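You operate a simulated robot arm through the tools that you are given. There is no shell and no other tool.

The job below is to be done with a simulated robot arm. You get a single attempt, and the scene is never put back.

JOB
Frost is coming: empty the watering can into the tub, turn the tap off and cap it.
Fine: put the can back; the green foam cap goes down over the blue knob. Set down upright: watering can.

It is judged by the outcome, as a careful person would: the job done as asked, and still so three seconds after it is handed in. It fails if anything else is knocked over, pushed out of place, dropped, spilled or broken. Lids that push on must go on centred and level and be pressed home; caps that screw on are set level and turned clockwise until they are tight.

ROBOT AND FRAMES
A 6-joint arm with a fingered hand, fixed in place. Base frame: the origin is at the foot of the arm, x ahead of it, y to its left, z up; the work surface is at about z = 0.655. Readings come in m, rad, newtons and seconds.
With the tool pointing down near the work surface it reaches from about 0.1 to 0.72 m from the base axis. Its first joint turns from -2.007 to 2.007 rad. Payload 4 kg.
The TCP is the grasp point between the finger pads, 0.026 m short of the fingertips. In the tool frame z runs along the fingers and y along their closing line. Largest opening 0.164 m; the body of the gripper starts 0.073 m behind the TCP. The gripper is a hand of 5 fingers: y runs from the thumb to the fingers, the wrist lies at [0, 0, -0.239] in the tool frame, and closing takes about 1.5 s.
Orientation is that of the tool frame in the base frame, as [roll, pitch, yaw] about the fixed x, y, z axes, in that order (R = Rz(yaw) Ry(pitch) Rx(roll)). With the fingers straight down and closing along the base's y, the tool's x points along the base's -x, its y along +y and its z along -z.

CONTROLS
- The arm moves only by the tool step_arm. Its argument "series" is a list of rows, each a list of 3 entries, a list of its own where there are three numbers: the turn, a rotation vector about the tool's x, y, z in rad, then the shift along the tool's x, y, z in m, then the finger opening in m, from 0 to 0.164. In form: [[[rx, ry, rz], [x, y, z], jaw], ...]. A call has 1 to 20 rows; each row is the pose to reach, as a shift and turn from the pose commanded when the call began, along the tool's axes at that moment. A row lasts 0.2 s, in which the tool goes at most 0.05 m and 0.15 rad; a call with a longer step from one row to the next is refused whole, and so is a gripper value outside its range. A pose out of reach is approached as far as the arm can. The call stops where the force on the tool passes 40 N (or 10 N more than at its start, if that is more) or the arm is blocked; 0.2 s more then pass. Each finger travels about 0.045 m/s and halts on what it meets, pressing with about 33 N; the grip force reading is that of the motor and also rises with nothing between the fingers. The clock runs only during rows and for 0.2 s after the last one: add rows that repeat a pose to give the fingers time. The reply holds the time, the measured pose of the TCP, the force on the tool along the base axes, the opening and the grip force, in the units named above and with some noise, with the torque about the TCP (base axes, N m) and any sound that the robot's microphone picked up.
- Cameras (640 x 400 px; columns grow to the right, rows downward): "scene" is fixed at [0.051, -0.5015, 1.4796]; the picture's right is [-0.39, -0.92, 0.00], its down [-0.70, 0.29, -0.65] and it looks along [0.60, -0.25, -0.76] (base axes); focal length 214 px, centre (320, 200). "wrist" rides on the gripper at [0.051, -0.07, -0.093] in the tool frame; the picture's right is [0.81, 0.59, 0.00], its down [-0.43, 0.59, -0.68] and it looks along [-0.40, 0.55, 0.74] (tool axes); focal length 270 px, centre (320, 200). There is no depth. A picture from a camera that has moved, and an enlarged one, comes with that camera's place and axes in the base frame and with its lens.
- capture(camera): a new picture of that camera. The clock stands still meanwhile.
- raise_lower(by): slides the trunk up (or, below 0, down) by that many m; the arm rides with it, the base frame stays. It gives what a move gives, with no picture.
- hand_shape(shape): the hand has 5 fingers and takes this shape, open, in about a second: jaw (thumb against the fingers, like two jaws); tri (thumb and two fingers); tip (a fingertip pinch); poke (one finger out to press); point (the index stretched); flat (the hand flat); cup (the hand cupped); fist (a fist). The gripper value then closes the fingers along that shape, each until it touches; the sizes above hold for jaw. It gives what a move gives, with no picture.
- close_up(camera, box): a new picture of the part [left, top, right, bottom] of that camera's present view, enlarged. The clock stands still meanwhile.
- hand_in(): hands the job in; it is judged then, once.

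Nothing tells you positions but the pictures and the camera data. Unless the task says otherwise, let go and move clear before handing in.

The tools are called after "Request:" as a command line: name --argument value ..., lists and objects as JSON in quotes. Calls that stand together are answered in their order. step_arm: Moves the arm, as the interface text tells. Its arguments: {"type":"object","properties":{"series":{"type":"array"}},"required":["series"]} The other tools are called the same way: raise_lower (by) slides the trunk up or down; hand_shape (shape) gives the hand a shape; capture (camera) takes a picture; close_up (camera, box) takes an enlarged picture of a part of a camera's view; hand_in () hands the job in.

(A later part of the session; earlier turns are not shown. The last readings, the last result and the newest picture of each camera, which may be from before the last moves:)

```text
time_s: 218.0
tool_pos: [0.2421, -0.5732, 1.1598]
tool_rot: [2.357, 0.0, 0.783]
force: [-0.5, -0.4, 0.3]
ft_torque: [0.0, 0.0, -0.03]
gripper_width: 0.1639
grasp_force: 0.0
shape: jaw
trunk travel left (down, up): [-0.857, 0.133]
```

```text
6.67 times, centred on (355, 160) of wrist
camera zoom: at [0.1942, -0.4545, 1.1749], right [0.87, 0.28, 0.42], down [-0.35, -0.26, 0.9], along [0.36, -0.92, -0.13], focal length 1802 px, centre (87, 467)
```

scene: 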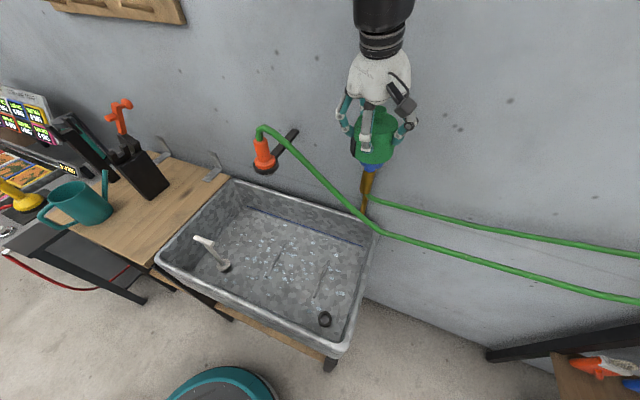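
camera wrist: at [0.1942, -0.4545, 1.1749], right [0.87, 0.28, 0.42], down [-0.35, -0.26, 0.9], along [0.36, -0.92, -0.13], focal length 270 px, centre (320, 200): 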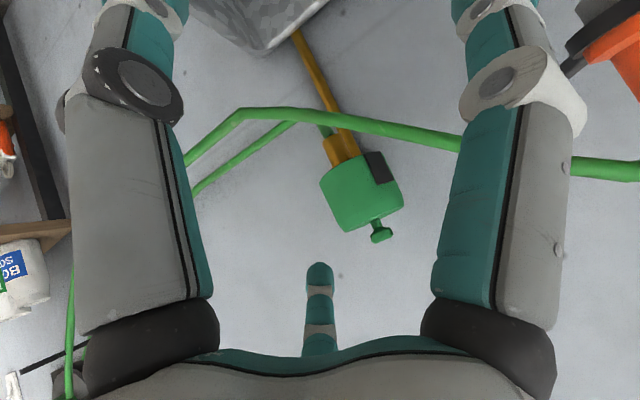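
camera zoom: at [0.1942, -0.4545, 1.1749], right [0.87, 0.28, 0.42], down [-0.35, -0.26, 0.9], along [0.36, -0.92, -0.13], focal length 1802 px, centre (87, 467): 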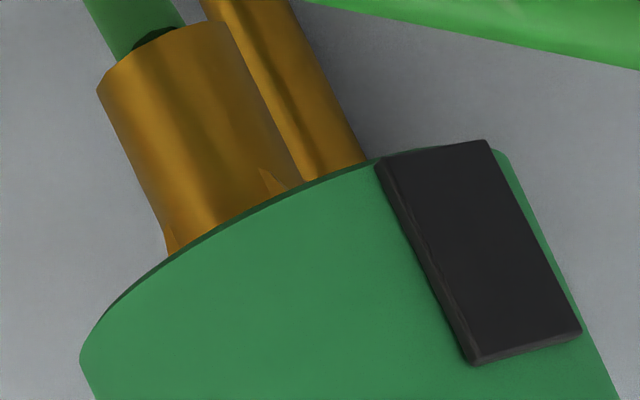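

The side view shows the dark patch is just a raised block on the cap. The cap leans toward the robot by roughly 5–7°, so I'll try pressing gently on its top with closed fingers. First rise and line up above it.

Request:
step_arm --series '[[[0, 0, 0], [0, 0.0236, -0.0236], 0.12], [[0, 0, 0], [0, 0.0471, -0.0471], 0.08], [[0, 0, 0], [0, 0.0707, -0.0707], 0.05], [[0, 0, 0], [0, 0.0778, -0.0778], 0.03], [[0, 0, 0], [0, 0.0778, -0.0778], 0.01], [[0, 0, 0], [0, 0.0778, -0.0778], 0.01], [[0, 0, 0], [0, 0.0778, -0.0778], 0.01], [[0, 0, 0], [0, 0.0778, -0.0778], 0.01]]'

```text
time_s: 219.8
tool_pos: [0.2399, -0.571, 1.2688]
tool_rot: [2.355, 0.0, 0.783]
force: [-0.2, 0.4, 0.4]
ft_torque: [0.0, 0.04, 0.03]
gripper_width: 0.0107
grasp_force: 0.0
shape: jaw
trunk travel left (down, up): [-0.857, 0.133]
```

Request:
step_arm --series '[[[0.0526, -0.0411, 0.0535], [-0.0072, 0.0283, 0.0302], 0.01], [[0.1052, -0.0822, 0.1071], [-0.0144, 0.0567, 0.0604], 0.01], [[0.1578, -0.1232, 0.1606], [-0.0217, 0.085, 0.0907], 0.01], [[0.2104, -0.1643, 0.2142], [-0.0289, 0.1134, 0.1209], 0.01], [[0.263, -0.2054, 0.2677], [-0.0361, 0.1417, 0.1511], 0.01], [[0.263, -0.2054, 0.2677], [-0.0361, 0.1417, 0.1511], 0.01]]'

Request:
close_up --camera "scene" --box '[330, 100, 430, 200]'

Request:
capture --camera "wrist"

```text
time_s: 221.2
tool_pos: [0.3626, -0.7415, 1.2661]
tool_rot: [2.623, 0.0, 0.446]
force: [0.2, -0.1, -0.3]
ft_torque: [-0.02, -0.02, -0.01]
gripper_width: 0.0101
grasp_force: 0.1
shape: jaw
trunk travel left (down, up): [-0.857, 0.133]
```

```text
4.00 times, centred on (380, 150) of scene
camera zoom: at [0.051, -0.5015, 1.4796], right [-0.39, -0.92, 0.0], down [-0.7, 0.29, -0.65], along [0.6, -0.25, -0.76], focal length 858 px, centre (80, 400)
```

zoom: 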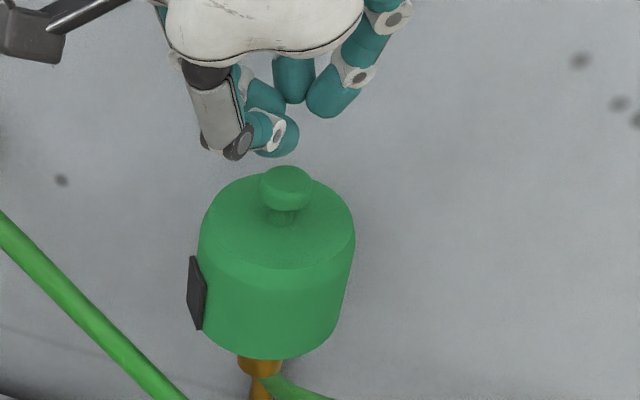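

```text
taken
camera wrist: at [0.3598, -0.6229, 1.3121], right [0.95, -0.11, 0.29], down [-0.31, -0.35, 0.88], along [0.0, -0.93, -0.37], focal length 270 px, centre (320, 200)
```

wrist: 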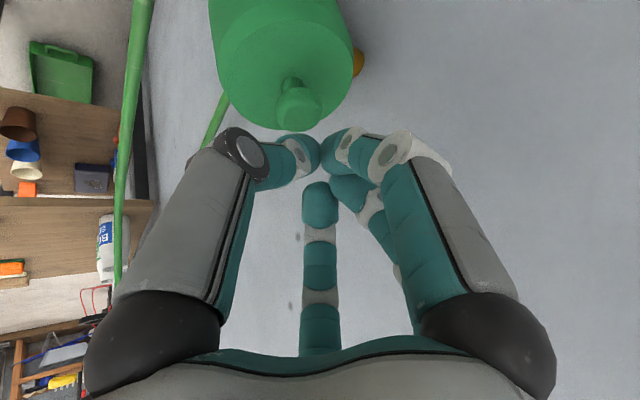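

Tips are aligned above the cap's knob. Pressing down slowly.

Request:
step_arm --series '[[[0, 0, 0], [0, -0.0074, 0.013], 0.01], [[0, 0, 0], [0, -0.0139, 0.0243], 0.01], [[0, 0, 0], [0, -0.0164, 0.0287], 0.01], [[0, 0, 0], [0, -0.0179, 0.0313], 0.01], [[0, 0, 0], [0, -0.0193, 0.0339], 0.01], [[0, 0, 0], [0, -0.0208, 0.0365], 0.01], [[0, 0, 0], [0, -0.0223, 0.0391], 0.01], [[0, 0, 0], [0, -0.0238, 0.0417], 0.01]]'

Request:
close_up --camera "scene" --box '[330, 100, 430, 200]'

```text
time_s: 222.7
tool_pos: [0.3629, -0.7459, 1.2313]
tool_rot: [2.601, 0.002, 0.447]
force: [-1.4, 5.5, 22.9]
ft_torque: [0.01, -0.06, -0.01]
gripper_width: 0.0109
grasp_force: 0.2
shape: jaw
trunk travel left (down, up): [-0.857, 0.133]
stopped in row 7: the force on the tool passed its limit at 42 N (the readings are from after the stop); the commanded pose is now the measured one
```

```text
4.00 times, centred on (380, 150) of scene
camera zoom: at [0.051, -0.5015, 1.4796], right [-0.39, -0.92, 0.0], down [-0.7, 0.29, -0.65], along [0.6, -0.25, -0.76], focal length 858 px, centre (80, 400)
```

zoom: 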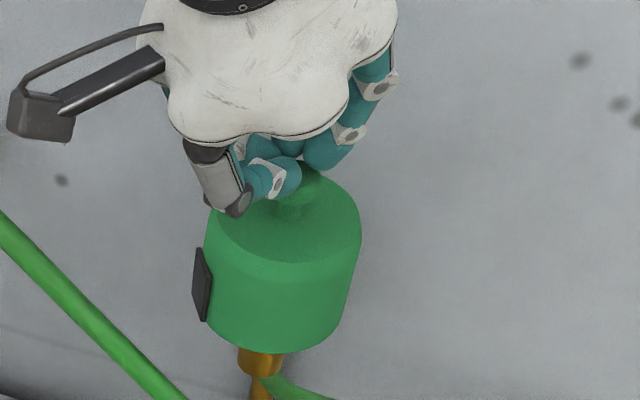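

Request:
step_arm --series '[[[0, 0, 0], [0, 0.0124, -0.0217], 0.01], [[0, 0, 0], [0, 0.0248, -0.0434], 0.01], [[0, 0, 0], [0, 0.0347, -0.0608], 0.01], [[0, 0, 0], [0, 0.0347, -0.0608], 0.01]]'

Request:
close_up --camera "scene" --box '[340, 135, 410, 200]'

Request:
capture --camera "wrist"

```text
time_s: 223.7
tool_pos: [0.3635, -0.7464, 1.2933]
tool_rot: [2.613, 0.001, 0.447]
force: [0.0, -0.6, 0.3]
ft_torque: [0.0, 0.03, 0.0]
gripper_width: 0.0101
grasp_force: 0.1
shape: jaw
trunk travel left (down, up): [-0.857, 0.133]
```

```text
6.15 times, centred on (375, 168) of scene
camera zoom: at [0.051, -0.5015, 1.4796], right [-0.39, -0.92, 0.0], down [-0.7, 0.29, -0.65], along [0.6, -0.25, -0.76], focal length 1320 px, centre (-18, 400)
```

zoom: 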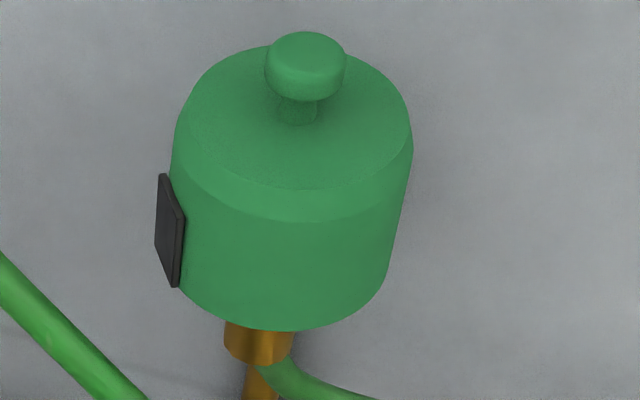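

```text
taken
camera wrist: at [0.36, -0.6271, 1.3389], right [0.95, -0.11, 0.3], down [-0.31, -0.34, 0.89], along [0.01, -0.93, -0.36], focal length 270 px, centre (320, 200)
```

wrist: 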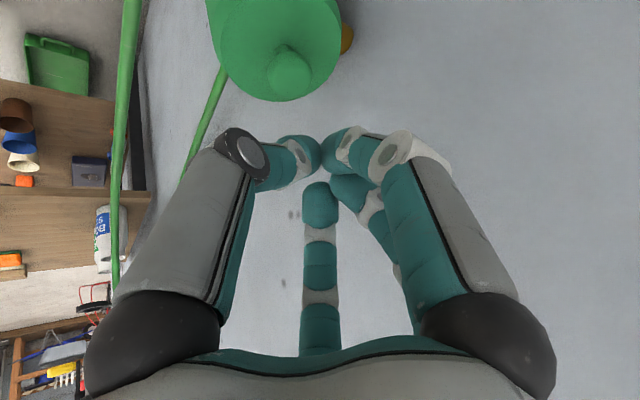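

The press moved the cap a little. I'll go back to the low side view to judge its tilt properly.

Request:
step_arm --series '[[[-0.0512, 0.0414, -0.0536], [-0.0069, -0.0384, -0.017], 0.05], [[-0.1024, 0.0828, -0.1072], [-0.0138, -0.0768, -0.0341], 0.1], [[-0.1536, 0.1243, -0.1609], [-0.0208, -0.1153, -0.0511], 0.164], [[-0.2048, 0.1657, -0.2145], [-0.0277, -0.1537, -0.0682], 0.164], [[-0.256, 0.2071, -0.2681], [-0.0346, -0.1921, -0.0852], 0.164], [[-0.256, 0.2071, -0.2681], [-0.0346, -0.1921, -0.0852], 0.164], [[-0.256, 0.2071, -0.2681], [-0.0346, -0.1921, -0.0852], 0.164]]'

Request:
raise_lower --by -0.11

Request:
capture --camera "wrist"

Request:
close_up --camera "wrist" --box '[300, 110, 420, 260]'

```text
time_s: 225.3
tool_pos: [0.243, -0.5712, 1.2699]
tool_rot: [2.354, 0.001, 0.786]
force: [-0.8, -0.6, 0.0]
ft_torque: [0.02, -0.01, -0.02]
gripper_width: 0.1492
grasp_force: 0.0
shape: jaw
trunk travel left (down, up): [-0.857, 0.133]
```

```text
time_s: 226.7
tool_pos: [0.2431, -0.5717, 1.1586]
tool_rot: [2.353, 0.001, 0.785]
force: [0.1, -0.8, 0.6]
ft_torque: [0.04, 0.02, -0.03]
gripper_width: 0.164
grasp_force: 0.1
shape: jaw
trunk travel left (down, up): [-0.747, 0.243]
```

```text
taken
camera wrist: at [0.1963, -0.4538, 1.1761], right [0.87, 0.28, 0.42], down [-0.35, -0.26, 0.9], along [0.36, -0.92, -0.13], focal length 270 px, centre (320, 200)
```

wrist: 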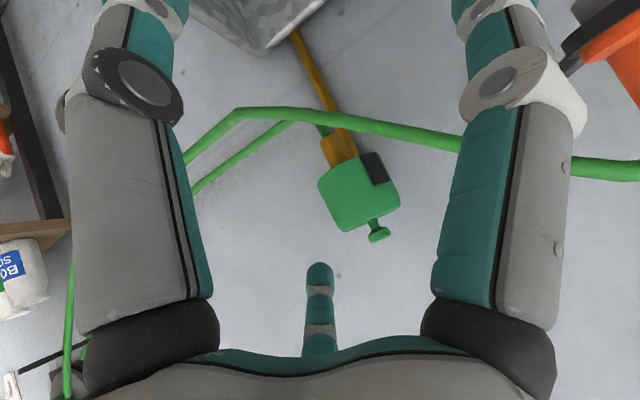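

```text
2.67 times, centred on (360, 185) of wrist
camera zoom: at [0.1963, -0.4538, 1.1761], right [0.87, 0.28, 0.42], down [-0.35, -0.26, 0.9], along [0.36, -0.92, -0.13], focal length 721 px, centre (213, 240)
```

zoom: 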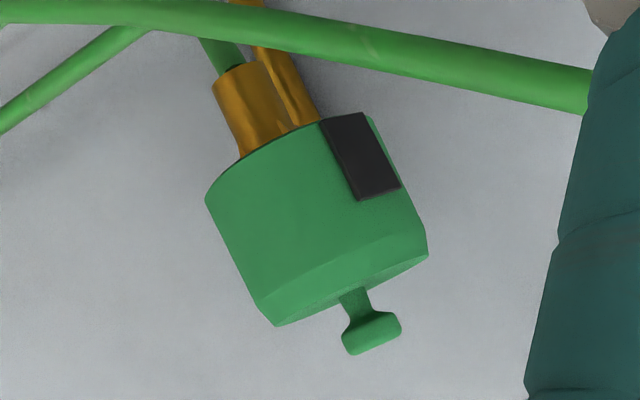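

Request:
close_up --camera "wrist" --box '[312, 140, 407, 200]'

Request:
close_up --camera "wrist" --box '[312, 185, 407, 245]'

```text
6.67 times, centred on (360, 170) of wrist
camera zoom: at [0.1963, -0.4538, 1.1761], right [0.87, 0.28, 0.42], down [-0.35, -0.26, 0.9], along [0.36, -0.92, -0.13], focal length 1802 px, centre (57, 400)
```

zoom: 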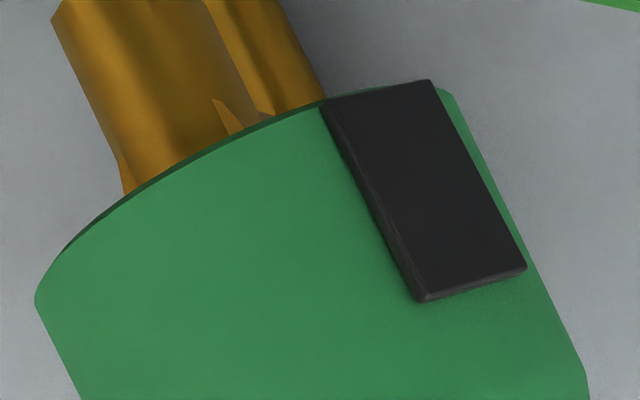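

```text
6.67 times, centred on (360, 215) of wrist
camera zoom: at [0.1963, -0.4538, 1.1761], right [0.87, 0.28, 0.42], down [-0.35, -0.26, 0.9], along [0.36, -0.92, -0.13], focal length 1802 px, centre (57, 100)
```

zoom: 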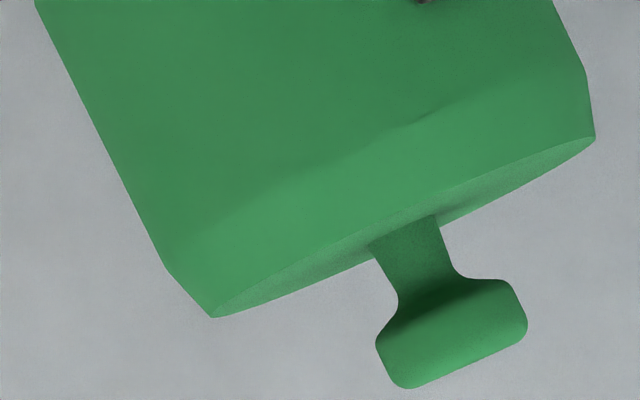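

From this view the cap is level to within about 2–3°, and the sides line up with the tap. I'll press once more on its centre, a little further outward, to make sure it's fully home.

Request:
raise_lower --by 0.11

Request:
step_arm --series '[[[0, 0, 0], [0, 0, 0], 0.12], [[0, 0, 0], [0, 0, 0], 0.08], [[0, 0, 0], [0, 0, 0], 0.04], [[0, 0, 0], [0, 0, 0], 0.01], [[0, 0, 0], [0, 0, 0], 0.01], [[0, 0, 0], [0, 0, 0], 0.01], [[0, 0, 0], [0, 0, 0], 0.01], [[0, 0, 0], [0, 0, 0], 0.01], [[0.0526, -0.0411, 0.0535], [-0.0077, 0.0283, 0.0307], 0.01], [[0.1052, -0.0822, 0.1071], [-0.0154, 0.0565, 0.0613], 0.01], [[0.1578, -0.1232, 0.1606], [-0.0231, 0.0848, 0.092], 0.01], [[0.2104, -0.1643, 0.2142], [-0.0308, 0.113, 0.1226], 0.01], [[0.263, -0.2054, 0.2677], [-0.0385, 0.1413, 0.1533], 0.01], [[0.263, -0.2054, 0.2677], [-0.0385, 0.1413, 0.1533], 0.01]]'

Request:
close_up --camera "scene" --box '[330, 100, 430, 200]'

```text
time_s: 228.1
tool_pos: [0.244, -0.5712, 1.269]
tool_rot: [2.354, 0.0, 0.786]
force: [1.0, 0.2, 0.5]
ft_torque: [-0.02, 0.01, -0.01]
gripper_width: 0.1641
grasp_force: 0.1
shape: jaw
trunk travel left (down, up): [-0.857, 0.133]
```

```text
time_s: 231.1
tool_pos: [0.3614, -0.7452, 1.2626]
tool_rot: [2.62, 0.001, 0.448]
force: [-0.6, -0.2, 0.4]
ft_torque: [0.0, 0.0, -0.02]
gripper_width: 0.0103
grasp_force: 0.1
shape: jaw
trunk travel left (down, up): [-0.857, 0.133]
```

```text
4.00 times, centred on (380, 150) of scene
camera zoom: at [0.051, -0.5015, 1.4796], right [-0.39, -0.92, 0.0], down [-0.7, 0.29, -0.65], along [0.6, -0.25, -0.76], focal length 858 px, centre (80, 400)
```

zoom: 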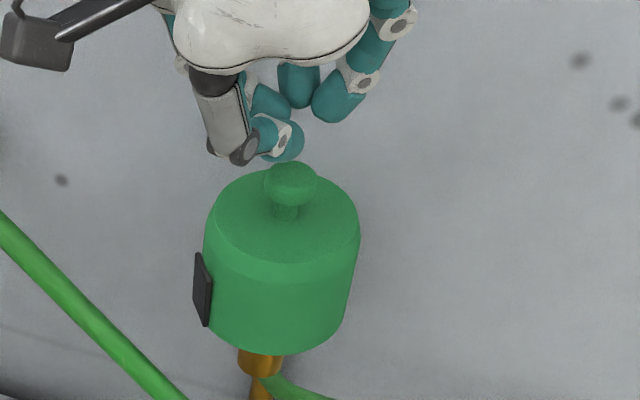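

Request:
step_arm --series '[[[0, 0, 0], [0, -0.0075, 0.013], 0.01], [[0, 0, 0], [0, -0.0135, 0.0234], 0.01], [[0, 0, 0], [0, -0.015, 0.026], 0.01], [[0, 0, 0], [0, -0.0165, 0.0286], 0.01], [[0, 0, 0], [0, -0.0175, 0.0303], 0.01], [[0, 0, 0], [0, -0.0185, 0.0321], 0.01], [[0, 0, 0], [0, -0.0195, 0.0338], 0.01], [[0, 0, 0], [0, -0.0205, 0.0355], 0.01], [[0, 0, 0], [0, -0.0215, 0.0373], 0.01]]'

Request:
close_up --camera "scene" --box '[330, 100, 430, 200]'

```text
time_s: 233.1
tool_pos: [0.3614, -0.7434, 1.2267]
tool_rot: [2.604, 0.001, 0.449]
force: [-2.0, 4.0, 37.6]
ft_torque: [-0.69, -0.41, 0.03]
gripper_width: 0.0109
grasp_force: 0.0
shape: jaw
trunk travel left (down, up): [-0.857, 0.133]
```

```text
4.00 times, centred on (380, 150) of scene
camera zoom: at [0.051, -0.5015, 1.4796], right [-0.39, -0.92, 0.0], down [-0.7, 0.29, -0.65], along [0.6, -0.25, -0.76], focal length 858 px, centre (80, 400)
```

zoom: 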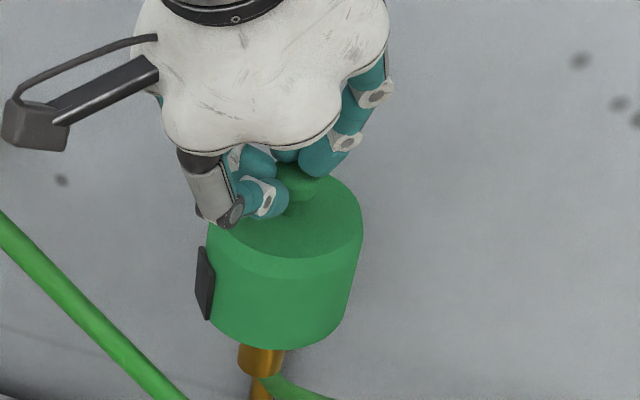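

The second press moved it further and it looks more level. Let me lift and look again.

Request:
step_arm --series '[[[0, 0, 0], [0, 0.0124, -0.0217], 0.01], [[0, 0, 0], [0, 0.0248, -0.0434], 0.01], [[0, 0, 0], [0, 0.0347, -0.0608], 0.01], [[0, 0, 0], [0, 0.0347, -0.0608], 0.01]]'

Request:
close_up --camera "scene" --box '[340, 135, 410, 200]'

Request:
capture --camera "wrist"

```text
time_s: 234.1
tool_pos: [0.3632, -0.7456, 1.2881]
tool_rot: [2.622, 0.0, 0.449]
force: [-0.8, -0.8, -0.4]
ft_torque: [-0.03, 0.0, 0.0]
gripper_width: 0.0098
grasp_force: 0.1
shape: jaw
trunk travel left (down, up): [-0.857, 0.133]
```

```text
6.15 times, centred on (375, 168) of scene
camera zoom: at [0.051, -0.5015, 1.4796], right [-0.39, -0.92, 0.0], down [-0.7, 0.29, -0.65], along [0.6, -0.25, -0.76], focal length 1320 px, centre (-18, 400)
```

zoom: 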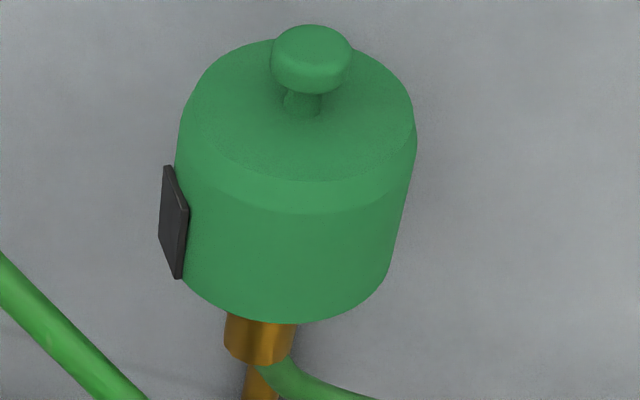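

```text
taken
camera wrist: at [0.3609, -0.6277, 1.3337], right [0.95, -0.11, 0.29], down [-0.31, -0.35, 0.88], along [0.01, -0.93, -0.37], focal length 270 px, centre (320, 200)
```

wrist: 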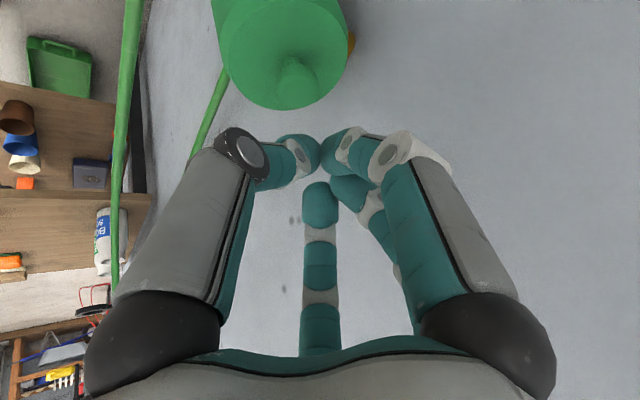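

The cap rotated toward level with that press. Back to the side view to confirm tilt and centring.

Request:
step_arm --series '[[[-0.0512, 0.0414, -0.0536], [-0.0069, -0.0384, -0.017], 0.05], [[-0.1024, 0.0828, -0.1072], [-0.0138, -0.0768, -0.0341], 0.1], [[-0.1536, 0.1243, -0.1609], [-0.0208, -0.1153, -0.0511], 0.164], [[-0.2048, 0.1657, -0.2145], [-0.0277, -0.1537, -0.0682], 0.164], [[-0.256, 0.2071, -0.2681], [-0.0346, -0.1921, -0.0852], 0.164], [[-0.256, 0.2071, -0.2681], [-0.0346, -0.1921, -0.0852], 0.164], [[-0.256, 0.2071, -0.2681], [-0.0346, -0.1921, -0.0852], 0.164]]'

Request:
raise_lower --by -0.11

Request:
close_up --camera "wrist" --box '[300, 110, 420, 260]'

Request:
close_up --camera "wrist" --box '[312, 185, 407, 245]'

Request:
close_up --camera "wrist" --box '[312, 140, 407, 200]'

```text
time_s: 235.7
tool_pos: [0.2399, -0.5709, 1.2652]
tool_rot: [2.361, -0.002, 0.787]
force: [-0.6, -0.5, 0.4]
ft_torque: [-0.03, 0.01, 0.01]
gripper_width: 0.1489
grasp_force: 0.1
shape: jaw
trunk travel left (down, up): [-0.857, 0.133]
```

```text
time_s: 237.1
tool_pos: [0.242, -0.571, 1.1559]
tool_rot: [2.361, -0.001, 0.788]
force: [-0.1, -1.2, -0.7]
ft_torque: [-0.01, 0.0, 0.0]
gripper_width: 0.164
grasp_force: 0.1
shape: jaw
trunk travel left (down, up): [-0.747, 0.243]
```

```text
2.67 times, centred on (360, 185) of wrist
camera zoom: at [0.1935, -0.4541, 1.1729], right [0.87, 0.28, 0.42], down [-0.34, -0.27, 0.9], along [0.36, -0.92, -0.14], focal length 721 px, centre (213, 240)
```

zoom: 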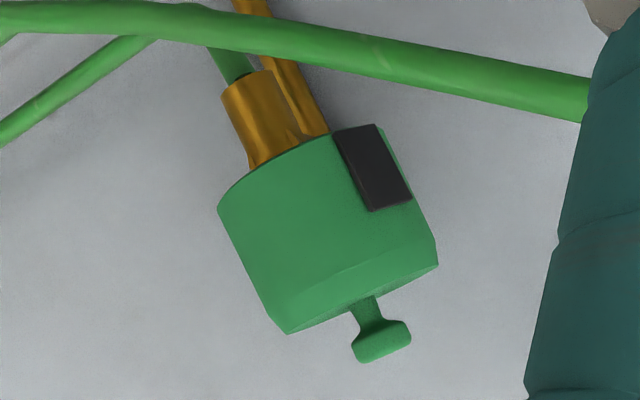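

```text
6.67 times, centred on (360, 215) of wrist
camera zoom: at [0.1935, -0.4541, 1.1729], right [0.87, 0.28, 0.42], down [-0.34, -0.27, 0.9], along [0.36, -0.92, -0.14], focal length 1802 px, centre (57, 100)
```

zoom: 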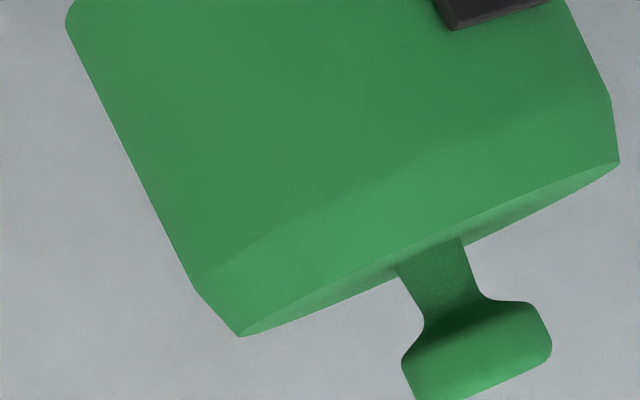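

```text
6.67 times, centred on (360, 170) of wrist
camera zoom: at [0.1935, -0.4541, 1.1729], right [0.87, 0.28, 0.42], down [-0.34, -0.27, 0.9], along [0.36, -0.92, -0.14], focal length 1802 px, centre (57, 400)
```

zoom: 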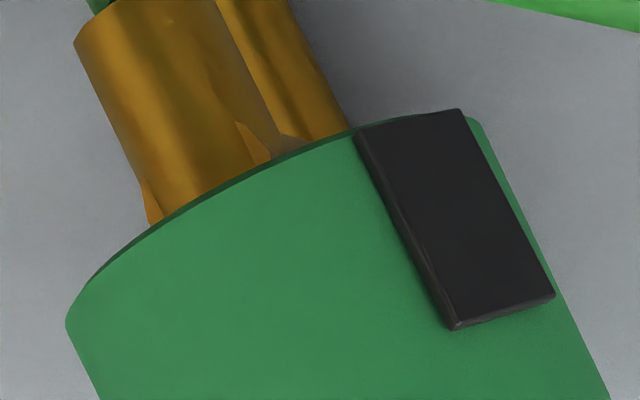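

Triangulating the block's corners shows the cap has slid about 9 mm toward the wall and leans ~4°, so it isn't centred. I'll re-grip it around its body with the hand centred on the tap axis, so the closing fingers bring it back to centre. First, reorient and come back above it.

Request:
raise_lower --by 0.24

Request:
step_arm --series '[[[0.0532, 0.0276, -0.1225], [0.0012, -0.0013, 0.0122], 0.122], [[0.1064, 0.0551, -0.2451], [0.0024, -0.0026, 0.0245], 0.122], [[0.1597, 0.0827, -0.3676], [0.0035, -0.0038, 0.0367], 0.122], [[0.2129, 0.1102, -0.4902], [0.0047, -0.0051, 0.049], 0.122], [[0.2661, 0.1378, -0.6127], [0.0059, -0.0064, 0.0612], 0.122], [[0.3193, 0.1654, -0.7352], [0.0071, -0.0077, 0.0734], 0.122], [[0.3725, 0.1929, -0.8578], [0.0083, -0.009, 0.0857], 0.122], [[0.4258, 0.2205, -0.9803], [0.0094, -0.0102, 0.0979], 0.122], [[0.479, 0.248, -1.1029], [0.0106, -0.0115, 0.1102], 0.122], [[0.5322, 0.2756, -1.2254], [0.0118, -0.0128, 0.1224], 0.122], [[0.5322, 0.2756, -1.2254], [0.0118, -0.0128, 0.1224], 0.122]]'

```text
time_s: 239.6
tool_pos: [0.2402, -0.5706, 1.3948]
tool_rot: [2.36, -0.002, 0.789]
force: [-0.3, -0.3, 0.9]
ft_torque: [-0.02, -0.01, 0.01]
gripper_width: 0.164
grasp_force: 0.0
shape: jaw
trunk travel left (down, up): [-0.987, 0.003]
```

```text
time_s: 242.0
tool_pos: [0.3028, -0.6172, 1.3002]
tool_rot: [-3.141, 0.237, 2.015]
force: [-0.7, 0.1, -0.2]
ft_torque: [0.0, -0.03, -0.01]
gripper_width: 0.1225
grasp_force: 0.1
shape: jaw
trunk travel left (down, up): [-0.987, 0.003]
```

Request:
step_arm --series '[[[0, -0.004, 0], [-0.0351, -0.0011, 0.0124], 0.135], [[0, -0.007, 0], [-0.0703, -0.0023, 0.0248], 0.135], [[0, -0.01, 0], [-0.1054, -0.0034, 0.0372], 0.135], [[0, -0.013, 0], [-0.1405, -0.0045, 0.0496], 0.135], [[0, -0.013, 0], [-0.1405, -0.0045, 0.0496], 0.135]]'

Request:
capture --camera "wrist"

Request:
close_up --camera "scene" --box '[320, 90, 430, 200]'

```text
time_s: 243.2
tool_pos: [0.3635, -0.7472, 1.2834]
tool_rot: [-3.142, 0.25, 2.016]
force: [-0.6, 0.1, -0.8]
ft_torque: [0.0, -0.03, 0.02]
gripper_width: 0.1348
grasp_force: 0.1
shape: jaw
trunk travel left (down, up): [-0.987, 0.003]
```

```text
taken
camera wrist: at [0.2685, -0.7129, 1.3614], right [0.19, 0.96, -0.2], down [0.64, 0.03, 0.76], along [0.74, -0.28, -0.61], focal length 270 px, centre (320, 200)
```

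wrist: 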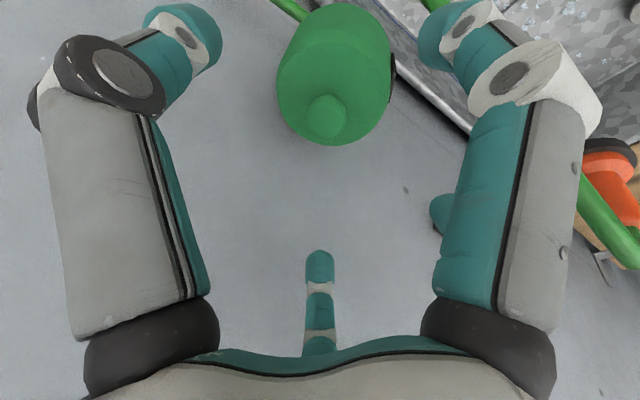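

```text
3.64 times, centred on (375, 145) of scene
camera zoom: at [0.051, -0.5015, 1.4796], right [-0.39, -0.92, 0.0], down [-0.7, 0.29, -0.65], along [0.6, -0.25, -0.76], focal length 780 px, centre (120, 400)
```

zoom: 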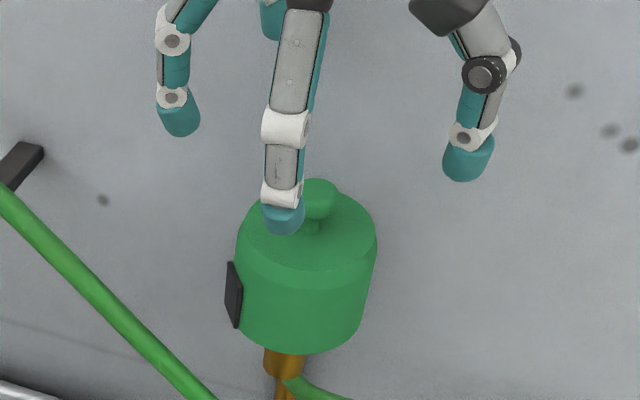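

Request:
step_arm --series '[[[0, 0, 0], [-0.0044, -0.0022, 0.0011], 0.135], [[0, 0, 0], [0.003, -0.0022, 0.0302], 0.135], [[0, 0, 0], [0.0105, -0.0022, 0.0592], 0.135], [[0, 0, 0], [0.0179, -0.0022, 0.0883], 0.135], [[0, 0, 0], [0.0217, -0.0022, 0.1032], 0.135], [[0, 0, 0], [0.0217, -0.0022, 0.1032], 0.135]]'

Request:
capture --camera "wrist"

Request:
close_up --camera "scene" --box '[320, 100, 430, 210]'

```text
time_s: 244.6
tool_pos: [0.362, -0.7573, 1.1771]
tool_rot: [3.141, 0.252, 2.015]
force: [-0.3, 0.3, 0.2]
ft_torque: [0.03, 0.04, 0.04]
gripper_width: 0.1348
grasp_force: 0.0
shape: jaw
trunk travel left (down, up): [-0.987, 0.003]
```

```text
taken
camera wrist: at [0.2672, -0.7218, 1.2567], right [0.19, 0.96, -0.2], down [0.65, 0.03, 0.76], along [0.74, -0.28, -0.61], focal length 270 px, centre (320, 200)
```

wrist: 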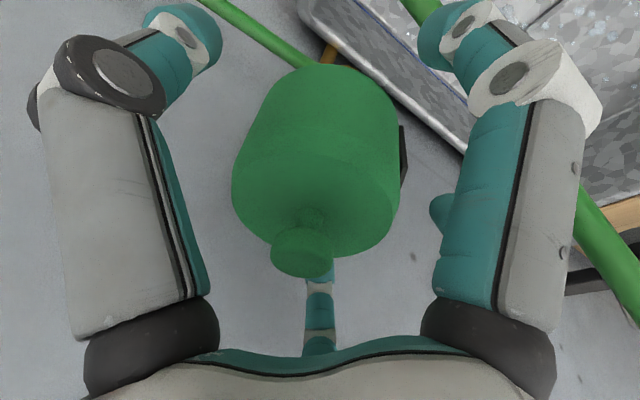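

```text
3.64 times, centred on (375, 155) of scene
camera zoom: at [0.051, -0.5015, 1.4796], right [-0.39, -0.92, 0.0], down [-0.7, 0.29, -0.65], along [0.6, -0.25, -0.76], focal length 780 px, centre (120, 364)
```

zoom: 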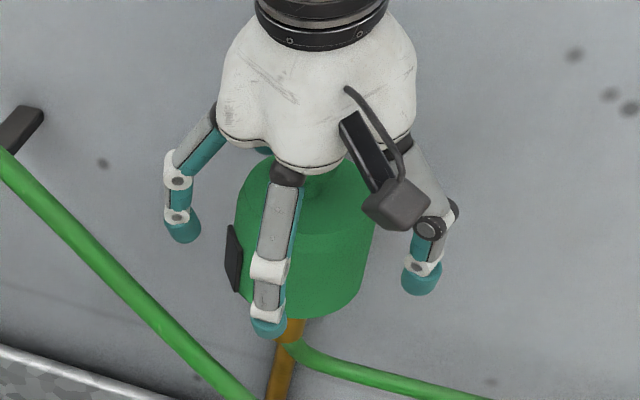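

Request:
step_arm --series '[[[0, 0, 0], [0.0026, 0.0013, -0.0007], 0.125], [[0, 0, 0], [0.0026, 0.0013, -0.0007], 0.115], [[0, 0, 0], [0.0026, 0.0013, -0.0007], 0.105], [[0, 0, 0], [0.0026, 0.0013, -0.0007], 0.097], [[0, 0, 0], [0.0026, 0.0013, -0.0007], 0.09], [[0, 0, 0], [0.0026, 0.0013, -0.0007], 0.085], [[0, 0, 0], [0.0026, 0.0013, -0.0007], 0.08], [[0, 0, 0], [0.0026, 0.0013, -0.0007], 0.075], [[0, 0, 0], [0.0026, 0.0013, -0.0007], 0.07], [[0, 0, 0], [0.0026, 0.0013, -0.0007], 0.07]]'

Request:
capture --camera "wrist"

Request:
close_up --camera "scene" --box '[320, 100, 430, 210]'

```text
time_s: 246.8
tool_pos: [0.3631, -0.7557, 1.1779]
tool_rot: [3.141, 0.25, 2.013]
force: [0.2, -0.4, -0.3]
ft_torque: [0.01, -0.01, -0.02]
gripper_width: 0.0746
grasp_force: 33.0
shape: jaw
trunk travel left (down, up): [-0.987, 0.003]
```

```text
taken
camera wrist: at [0.2677, -0.7193, 1.2562], right [0.19, 0.96, -0.2], down [0.65, 0.03, 0.76], along [0.74, -0.28, -0.61], focal length 270 px, centre (320, 200)
```

wrist: 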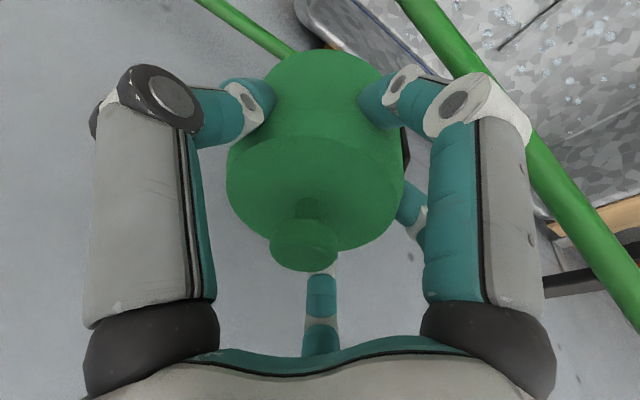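

```text
3.64 times, centred on (375, 155) of scene
camera zoom: at [0.051, -0.5015, 1.4796], right [-0.39, -0.92, 0.0], down [-0.7, 0.29, -0.65], along [0.6, -0.25, -0.76], focal length 780 px, centre (120, 364)
```

zoom: 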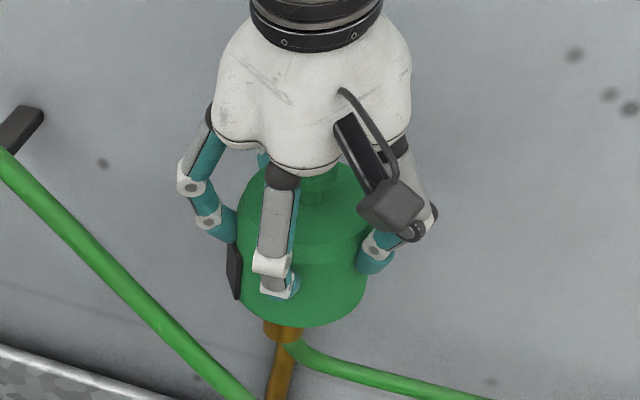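

The fingers re-centred the cap and it's hanging free, with no contact forces. To find the true centre over the knob, I'll probe gently side to side and feel where the inner wall touches. First toward −x.

Request:
step_arm --series '[[[0, 0, 0], [-0.001, 0, -0.0039], 0.07], [[0, 0, 0], [-0.0004, -0.0014, -0.004], 0.07], [[0, 0, 0], [0.0002, -0.0027, -0.0042], 0.07], [[0, 0, 0], [0.0002, -0.0027, -0.0042], 0.07]]'

Request:
step_arm --series '[[[0, 0, 0], [0.0006, -0.0014, -0.0002], 0.07], [[0, 0, 0], [0.0012, -0.0027, -0.0003], 0.07], [[0, 0, 0], [0.0012, -0.0027, -0.0003], 0.07]]'

Request:
step_arm --series '[[[0, 0, 0], [0.0006, -0.0014, -0.0002], 0.07], [[0, 0, 0], [0.0012, -0.0027, -0.0003], 0.07], [[0, 0, 0], [0.0012, -0.0027, -0.0003], 0.07]]'

```text
time_s: 247.8
tool_pos: [0.3608, -0.7554, 1.1823]
tool_rot: [-3.139, 0.251, 2.014]
force: [0.1, 0.4, -0.6]
ft_torque: [0.01, 0.02, 0.02]
gripper_width: 0.0741
grasp_force: 33.3
shape: jaw
trunk travel left (down, up): [-0.987, 0.003]
```

```text
time_s: 248.6
tool_pos: [0.3573, -0.755, 1.1826]
tool_rot: [3.141, 0.251, 2.014]
force: [-0.5, -0.7, -0.7]
ft_torque: [-0.05, -0.03, 0.01]
gripper_width: 0.0743
grasp_force: 32.6
shape: jaw
trunk travel left (down, up): [-0.987, 0.003]
```

```text
time_s: 249.4
tool_pos: [0.3565, -0.7539, 1.1832]
tool_rot: [-3.141, 0.251, 2.015]
force: [7.1, 1.1, 0.9]
ft_torque: [0.04, -0.15, 0.07]
gripper_width: 0.0736
grasp_force: 33.2
shape: jaw
trunk travel left (down, up): [-0.987, 0.003]
```

Contact on the −x side at TCP x≈0.357. Now probing toward +x.

Request:
step_arm --series '[[[0, 0, 0], [-0.0012, 0.0027, 0.0003], 0.07], [[0, 0, 0], [-0.0025, 0.0054, 0.0006], 0.07], [[0, 0, 0], [-0.0037, 0.0081, 0.001], 0.07], [[0, 0, 0], [-0.005, 0.0108, 0.0013], 0.07], [[0, 0, 0], [-0.005, 0.0108, 0.0013], 0.07]]'

Request:
step_arm --series '[[[0, 0, 0], [-0.0006, 0.0014, 0.0002], 0.07], [[0, 0, 0], [-0.0012, 0.0027, 0.0003], 0.07], [[0, 0, 0], [-0.0012, 0.0027, 0.0003], 0.07]]'

Request:
step_arm --series '[[[0, 0, 0], [-0.0006, 0.0014, 0.0002], 0.07], [[0, 0, 0], [-0.0012, 0.0027, 0.0003], 0.07], [[0, 0, 0], [-0.0012, 0.0027, 0.0003], 0.07]]'

```text
time_s: 250.6
tool_pos: [0.3685, -0.7545, 1.1838]
tool_rot: [3.141, 0.249, 2.015]
force: [0.2, -0.4, 0.6]
ft_torque: [-0.01, 0.03, -0.04]
gripper_width: 0.0737
grasp_force: 33.1
shape: jaw
trunk travel left (down, up): [-0.987, 0.003]
```

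```text
time_s: 251.4
tool_pos: [0.3711, -0.756, 1.1836]
tool_rot: [3.141, 0.25, 2.013]
force: [-0.3, -0.5, -0.7]
ft_torque: [0.0, 0.04, 0.0]
gripper_width: 0.0741
grasp_force: 33.3
shape: jaw
trunk travel left (down, up): [-0.987, 0.003]
```

```text
time_s: 252.2
tool_pos: [0.3724, -0.755, 1.1839]
tool_rot: [3.141, 0.25, 2.013]
force: [-9.6, 0.4, -2.3]
ft_torque: [0.04, 0.19, -0.15]
gripper_width: 0.074
grasp_force: 33.3
shape: jaw
trunk travel left (down, up): [-0.987, 0.003]
```

The free play is x≈0.357–0.372, so the centre is x≈0.3645. I'll return there and probe along y.

Request:
step_arm --series '[[[0, 0, 0], [0.0018, -0.0038, -0.0005], 0.07], [[0, 0, 0], [0.0036, -0.0079, -0.0009], 0.07], [[0, 0, 0], [0.0036, -0.0079, -0.0009], 0.07]]'

Request:
step_arm --series '[[[0, 0, 0], [0.0026, 0.0013, -0.0007], 0.07], [[0, 0, 0], [0.0044, 0.0021, -0.0011], 0.07], [[0, 0, 0], [0.0044, 0.0021, -0.0011], 0.07]]'

Request:
step_arm --series '[[[0, 0, 0], [0.0013, 0.0006, -0.0003], 0.07], [[0, 0, 0], [0.0026, 0.0013, -0.0007], 0.07], [[0, 0, 0], [0.0026, 0.0013, -0.0007], 0.07]]'

```text
time_s: 253.0
tool_pos: [0.3647, -0.7559, 1.1836]
tool_rot: [-3.14, 0.252, 2.015]
force: [-0.8, -0.4, -1.5]
ft_torque: [0.0, 0.01, 0.02]
gripper_width: 0.0739
grasp_force: 32.8
shape: jaw
trunk travel left (down, up): [-0.987, 0.003]
```

```text
time_s: 253.8
tool_pos: [0.363, -0.7501, 1.1825]
tool_rot: [3.14, 0.25, 2.016]
force: [-0.4, 0.6, -0.2]
ft_torque: [0.01, 0.02, 0.0]
gripper_width: 0.0739
grasp_force: 32.9
shape: jaw
trunk travel left (down, up): [-0.987, 0.003]
```

```text
time_s: 254.6
tool_pos: [0.364, -0.7497, 1.1826]
tool_rot: [-3.141, 0.25, 2.013]
force: [0.6, -7.1, 1.2]
ft_torque: [-0.19, -0.01, -0.04]
gripper_width: 0.0737
grasp_force: 33.2
shape: jaw
trunk travel left (down, up): [-0.987, 0.003]
```

Contact on +y at y≈−0.7495, so with the same clearance the centre is y≈−0.757. I'll centre there and lower until it seats.

Request:
step_arm --series '[[[0, 0, 0], [-0.0035, -0.0017, 0.0009], 0.07], [[0, 0, 0], [-0.0076, -0.0037, 0.0019], 0.07], [[0, 0, 0], [-0.0076, -0.0037, 0.0019], 0.07]]'

Request:
step_arm --series '[[[0, 0, 0], [0.0005, 0, 0.0019], 0.07], [[0, 0, 0], [0.001, 0, 0.0039], 0.07], [[0, 0, 0], [0.0012, 0, 0.0048], 0.07], [[0, 0, 0], [0.0012, 0, 0.0048], 0.07]]'

Request:
step_arm --series '[[[0, 0, 0], [0.0005, 0, 0.0019], 0.07], [[0, 0, 0], [0.001, 0, 0.0039], 0.07], [[0, 0, 0], [0.001, 0, 0.0039], 0.07]]'

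```text
time_s: 255.4
tool_pos: [0.364, -0.7544, 1.183]
tool_rot: [-3.141, 0.25, 2.015]
force: [-0.2, 0.2, -0.2]
ft_torque: [0.02, -0.01, 0.03]
gripper_width: 0.0741
grasp_force: 33.0
shape: jaw
trunk travel left (down, up): [-0.987, 0.003]
```

```text
time_s: 256.4
tool_pos: [0.3629, -0.7558, 1.1783]
tool_rot: [3.14, 0.251, 2.013]
force: [0.2, -0.1, 3.6]
ft_torque: [0.07, 0.02, 0.01]
gripper_width: 0.0739
grasp_force: 33.1
shape: jaw
trunk travel left (down, up): [-0.987, 0.003]
```

```text
time_s: 257.2
tool_pos: [0.3627, -0.7557, 1.1783]
tool_rot: [3.14, 0.258, 2.016]
force: [1.9, 1.9, 18.5]
ft_torque: [0.29, 0.15, -0.05]
gripper_width: 0.074
grasp_force: 32.8
shape: jaw
trunk travel left (down, up): [-0.987, 0.003]
```

Now the contact is on the knob itself, near its robot-side edge, so it's well centred. I'll ease the pressure and release so the cap can settle level.

Request:
step_arm --series '[[[0, 0, 0], [-0.0004, 0, -0.0015], 0.07], [[0, 0, 0], [-0.0006, 0, -0.0025], 0.07], [[0, 0, 0], [-0.0006, 0, -0.0025], 0.076], [[0, 0, 0], [-0.0006, 0, -0.0025], 0.08], [[0, 0, 0], [-0.0006, 0, -0.0025], 0.085], [[0, 0, 0], [-0.0006, 0, -0.0025], 0.09], [[0, 0, 0], [-0.0006, 0, -0.0025], 0.096], [[0, 0, 0], [-0.0006, 0, -0.0025], 0.104], [[0, 0, 0], [-0.0006, 0, -0.0025], 0.112], [[0, 0, 0], [-0.0006, 0, -0.0025], 0.122], [[0, 0, 0], [-0.0006, 0, -0.0025], 0.13], [[0, 0, 0], [-0.0006, 0, -0.0025], 0.13]]'

Request:
capture --camera "wrist"

Request:
close_up --camera "scene" --box '[320, 100, 430, 210]'

```text
time_s: 259.8
tool_pos: [0.3639, -0.7562, 1.1755]
tool_rot: [-3.141, 0.251, 2.015]
force: [-0.4, -0.5, 0.3]
ft_torque: [0.02, 0.01, 0.0]
gripper_width: 0.1296
grasp_force: 0.0
shape: jaw
trunk travel left (down, up): [-0.987, 0.003]
```

```text
taken
camera wrist: at [0.2689, -0.7207, 1.2541], right [0.19, 0.96, -0.2], down [0.65, 0.03, 0.76], along [0.74, -0.28, -0.61], focal length 270 px, centre (320, 200)
```

wrist: 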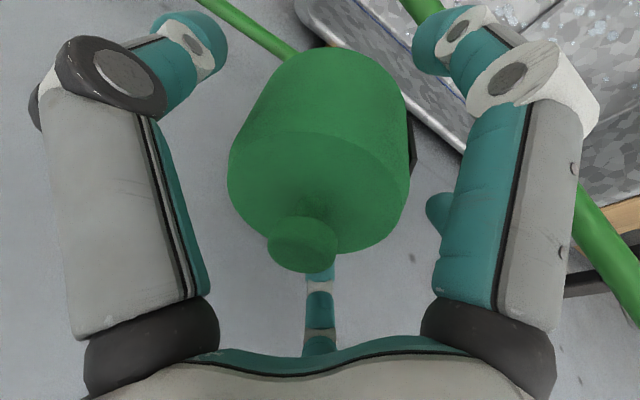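

```text
3.64 times, centred on (375, 155) of scene
camera zoom: at [0.051, -0.5015, 1.4796], right [-0.39, -0.92, 0.0], down [-0.7, 0.29, -0.65], along [0.6, -0.25, -0.76], focal length 780 px, centre (120, 364)
```

zoom: 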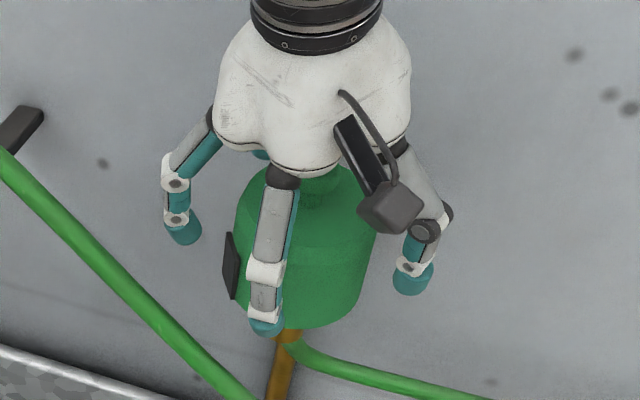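

Request:
step_arm --series '[[[0, 0, 0], [-0.0074, 0, -0.0291], 0.13], [[0, 0, 0], [-0.0148, 0, -0.0581], 0.13], [[0, 0, 0], [-0.0223, 0, -0.0872], 0.13], [[0, 0, 0], [-0.0285, 0, -0.1114], 0.13], [[0, 0, 0], [-0.0285, 0, -0.1114], 0.13]]'

Request:
step_arm --series '[[[0, 0, 0], [0.03, 0, -0.01], 0.13], [[0, 0, 0], [0.065, 0, -0.02], 0.13], [[0, 0, 0], [0.1, 0, -0.03], 0.13], [[0, 0, 0], [0.14, 0, -0.03], 0.13], [[0, 0, 0], [0.14, 0, -0.03], 0.13]]'

Request:
close_up --camera "scene" --box '[340, 135, 410, 200]'

```text
time_s: 261.0
tool_pos: [0.3646, -0.7581, 1.2903]
tool_rot: [3.141, 0.249, 2.015]
force: [0.8, -0.3, 0.0]
ft_torque: [-0.03, 0.04, 0.01]
gripper_width: 0.1296
grasp_force: 0.2
shape: jaw
trunk travel left (down, up): [-0.987, 0.003]
```

```text
time_s: 262.2
tool_pos: [0.3024, -0.6255, 1.2848]
tool_rot: [-3.141, 0.25, 2.016]
force: [-0.8, -1.3, 0.5]
ft_torque: [0.05, -0.03, 0.01]
gripper_width: 0.1299
grasp_force: 0.2
shape: jaw
trunk travel left (down, up): [-0.987, 0.003]
```

```text
6.15 times, centred on (375, 168) of scene
camera zoom: at [0.051, -0.5015, 1.4796], right [-0.39, -0.92, 0.0], down [-0.7, 0.29, -0.65], along [0.6, -0.25, -0.76], focal length 1320 px, centre (-18, 400)
```

zoom: 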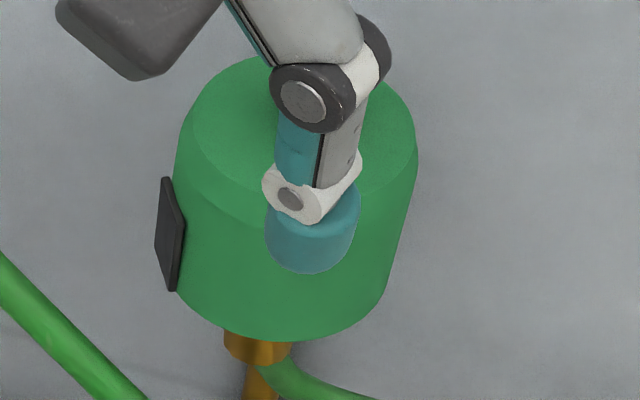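

Request:
step_arm --series '[[[-0.0532, -0.0276, 0.1225], [0.0078, -0.0032, -0.0005], 0.164], [[-0.1064, -0.0551, 0.2451], [0.0156, -0.0065, -0.0009], 0.164], [[-0.1597, -0.0827, 0.3676], [0.0235, -0.0097, -0.0014], 0.164], [[-0.2129, -0.1102, 0.4902], [0.0313, -0.013, -0.0019], 0.164], [[-0.2661, -0.1378, 0.6127], [0.0391, -0.0162, -0.0024], 0.164], [[-0.3193, -0.1654, 0.7352], [0.0469, -0.0194, -0.0028], 0.164], [[-0.3725, -0.1929, 0.8578], [0.0547, -0.0227, -0.0033], 0.164], [[-0.4258, -0.2205, 0.9803], [0.0626, -0.0259, -0.0038], 0.164], [[-0.479, -0.248, 1.1029], [0.0704, -0.0292, -0.0042], 0.164], [[-0.5322, -0.2756, 1.2254], [0.0782, -0.0324, -0.0047], 0.164], [[-0.5322, -0.2756, 1.2254], [0.0782, -0.0324, -0.0047], 0.164]]'

Request:
raise_lower --by -0.115

Request:
close_up --camera "scene" --box '[340, 135, 410, 200]'

Request:
close_up --camera "wrist" --box '[300, 110, 420, 260]'

Request:
close_up --camera "wrist" --box '[312, 140, 407, 200]'

```text
time_s: 264.6
tool_pos: [0.2391, -0.57, 1.2705]
tool_rot: [2.35, 0.002, 0.785]
force: [-0.2, 0.9, -0.2]
ft_torque: [0.0, 0.0, 0.01]
gripper_width: 0.164
grasp_force: 0.0
shape: jaw
trunk travel left (down, up): [-0.987, 0.003]
```

```text
time_s: 266.1
tool_pos: [0.2395, -0.5709, 1.1564]
tool_rot: [2.349, 0.003, 0.789]
force: [0.4, 0.1, -0.6]
ft_torque: [-0.01, -0.01, 0.02]
gripper_width: 0.1638
grasp_force: 0.1
shape: jaw
trunk travel left (down, up): [-0.872, 0.118]
```

```text
6.15 times, centred on (375, 168) of scene
camera zoom: at [0.051, -0.5015, 1.4796], right [-0.39, -0.92, 0.0], down [-0.7, 0.29, -0.65], along [0.6, -0.25, -0.76], focal length 1320 px, centre (-18, 400)
```

zoom: 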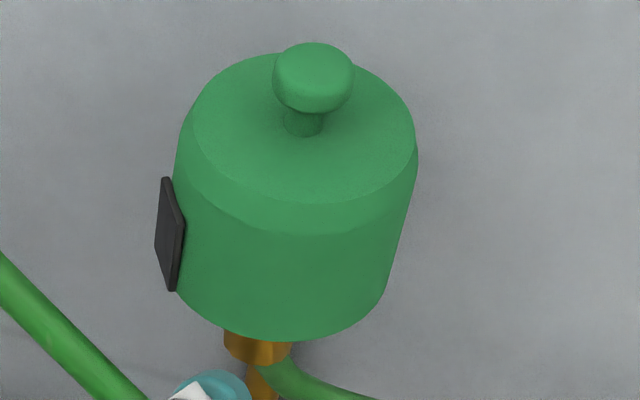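

```text
2.67 times, centred on (360, 185) of wrist
camera zoom: at [0.1914, -0.4527, 1.1718], right [0.86, 0.28, 0.42], down [-0.35, -0.26, 0.9], along [0.36, -0.92, -0.13], focal length 721 px, centre (213, 240)
```

zoom: 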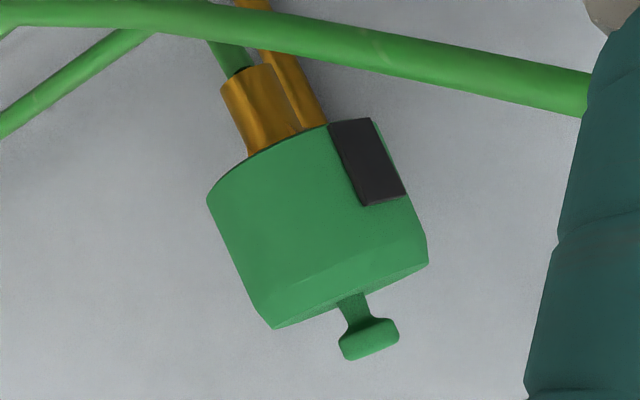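

```text
6.67 times, centred on (360, 170) of wrist
camera zoom: at [0.1914, -0.4527, 1.1718], right [0.86, 0.28, 0.42], down [-0.35, -0.26, 0.9], along [0.36, -0.92, -0.13], focal length 1802 px, centre (57, 400)
```

zoom: 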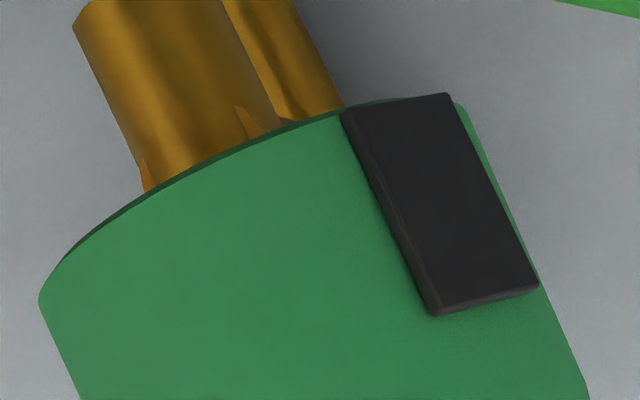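

Request:
close_up --camera "scene" --box '[342, 158, 366, 188]'

Request:
close_up --camera "scene" --box '[345, 135, 395, 195]'

```text
13.33 times, centred on (354, 173) of scene
camera zoom: at [0.051, -0.5015, 1.4796], right [-0.39, -0.92, 0.0], down [-0.7, 0.29, -0.65], along [0.6, -0.25, -0.76], focal length 2860 px, centre (-133, 560)
```

zoom: 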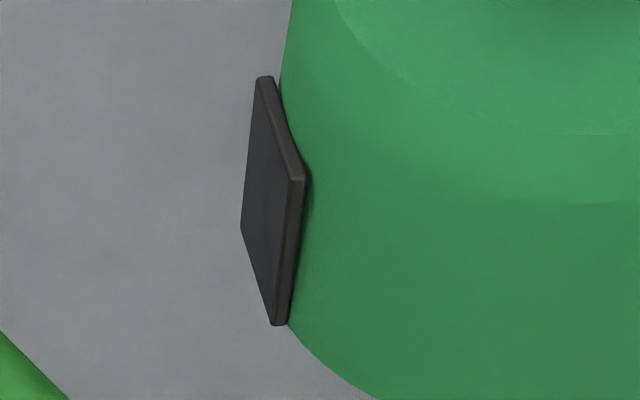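

```text
6.67 times, centred on (370, 165) of scene
camera zoom: at [0.051, -0.5015, 1.4796], right [-0.39, -0.92, 0.0], down [-0.7, 0.29, -0.65], along [0.6, -0.25, -0.76], focal length 1430 px, centre (-13, 433)
```

zoom: 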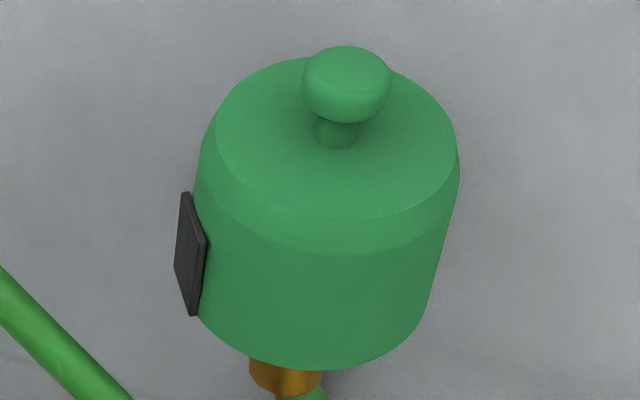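

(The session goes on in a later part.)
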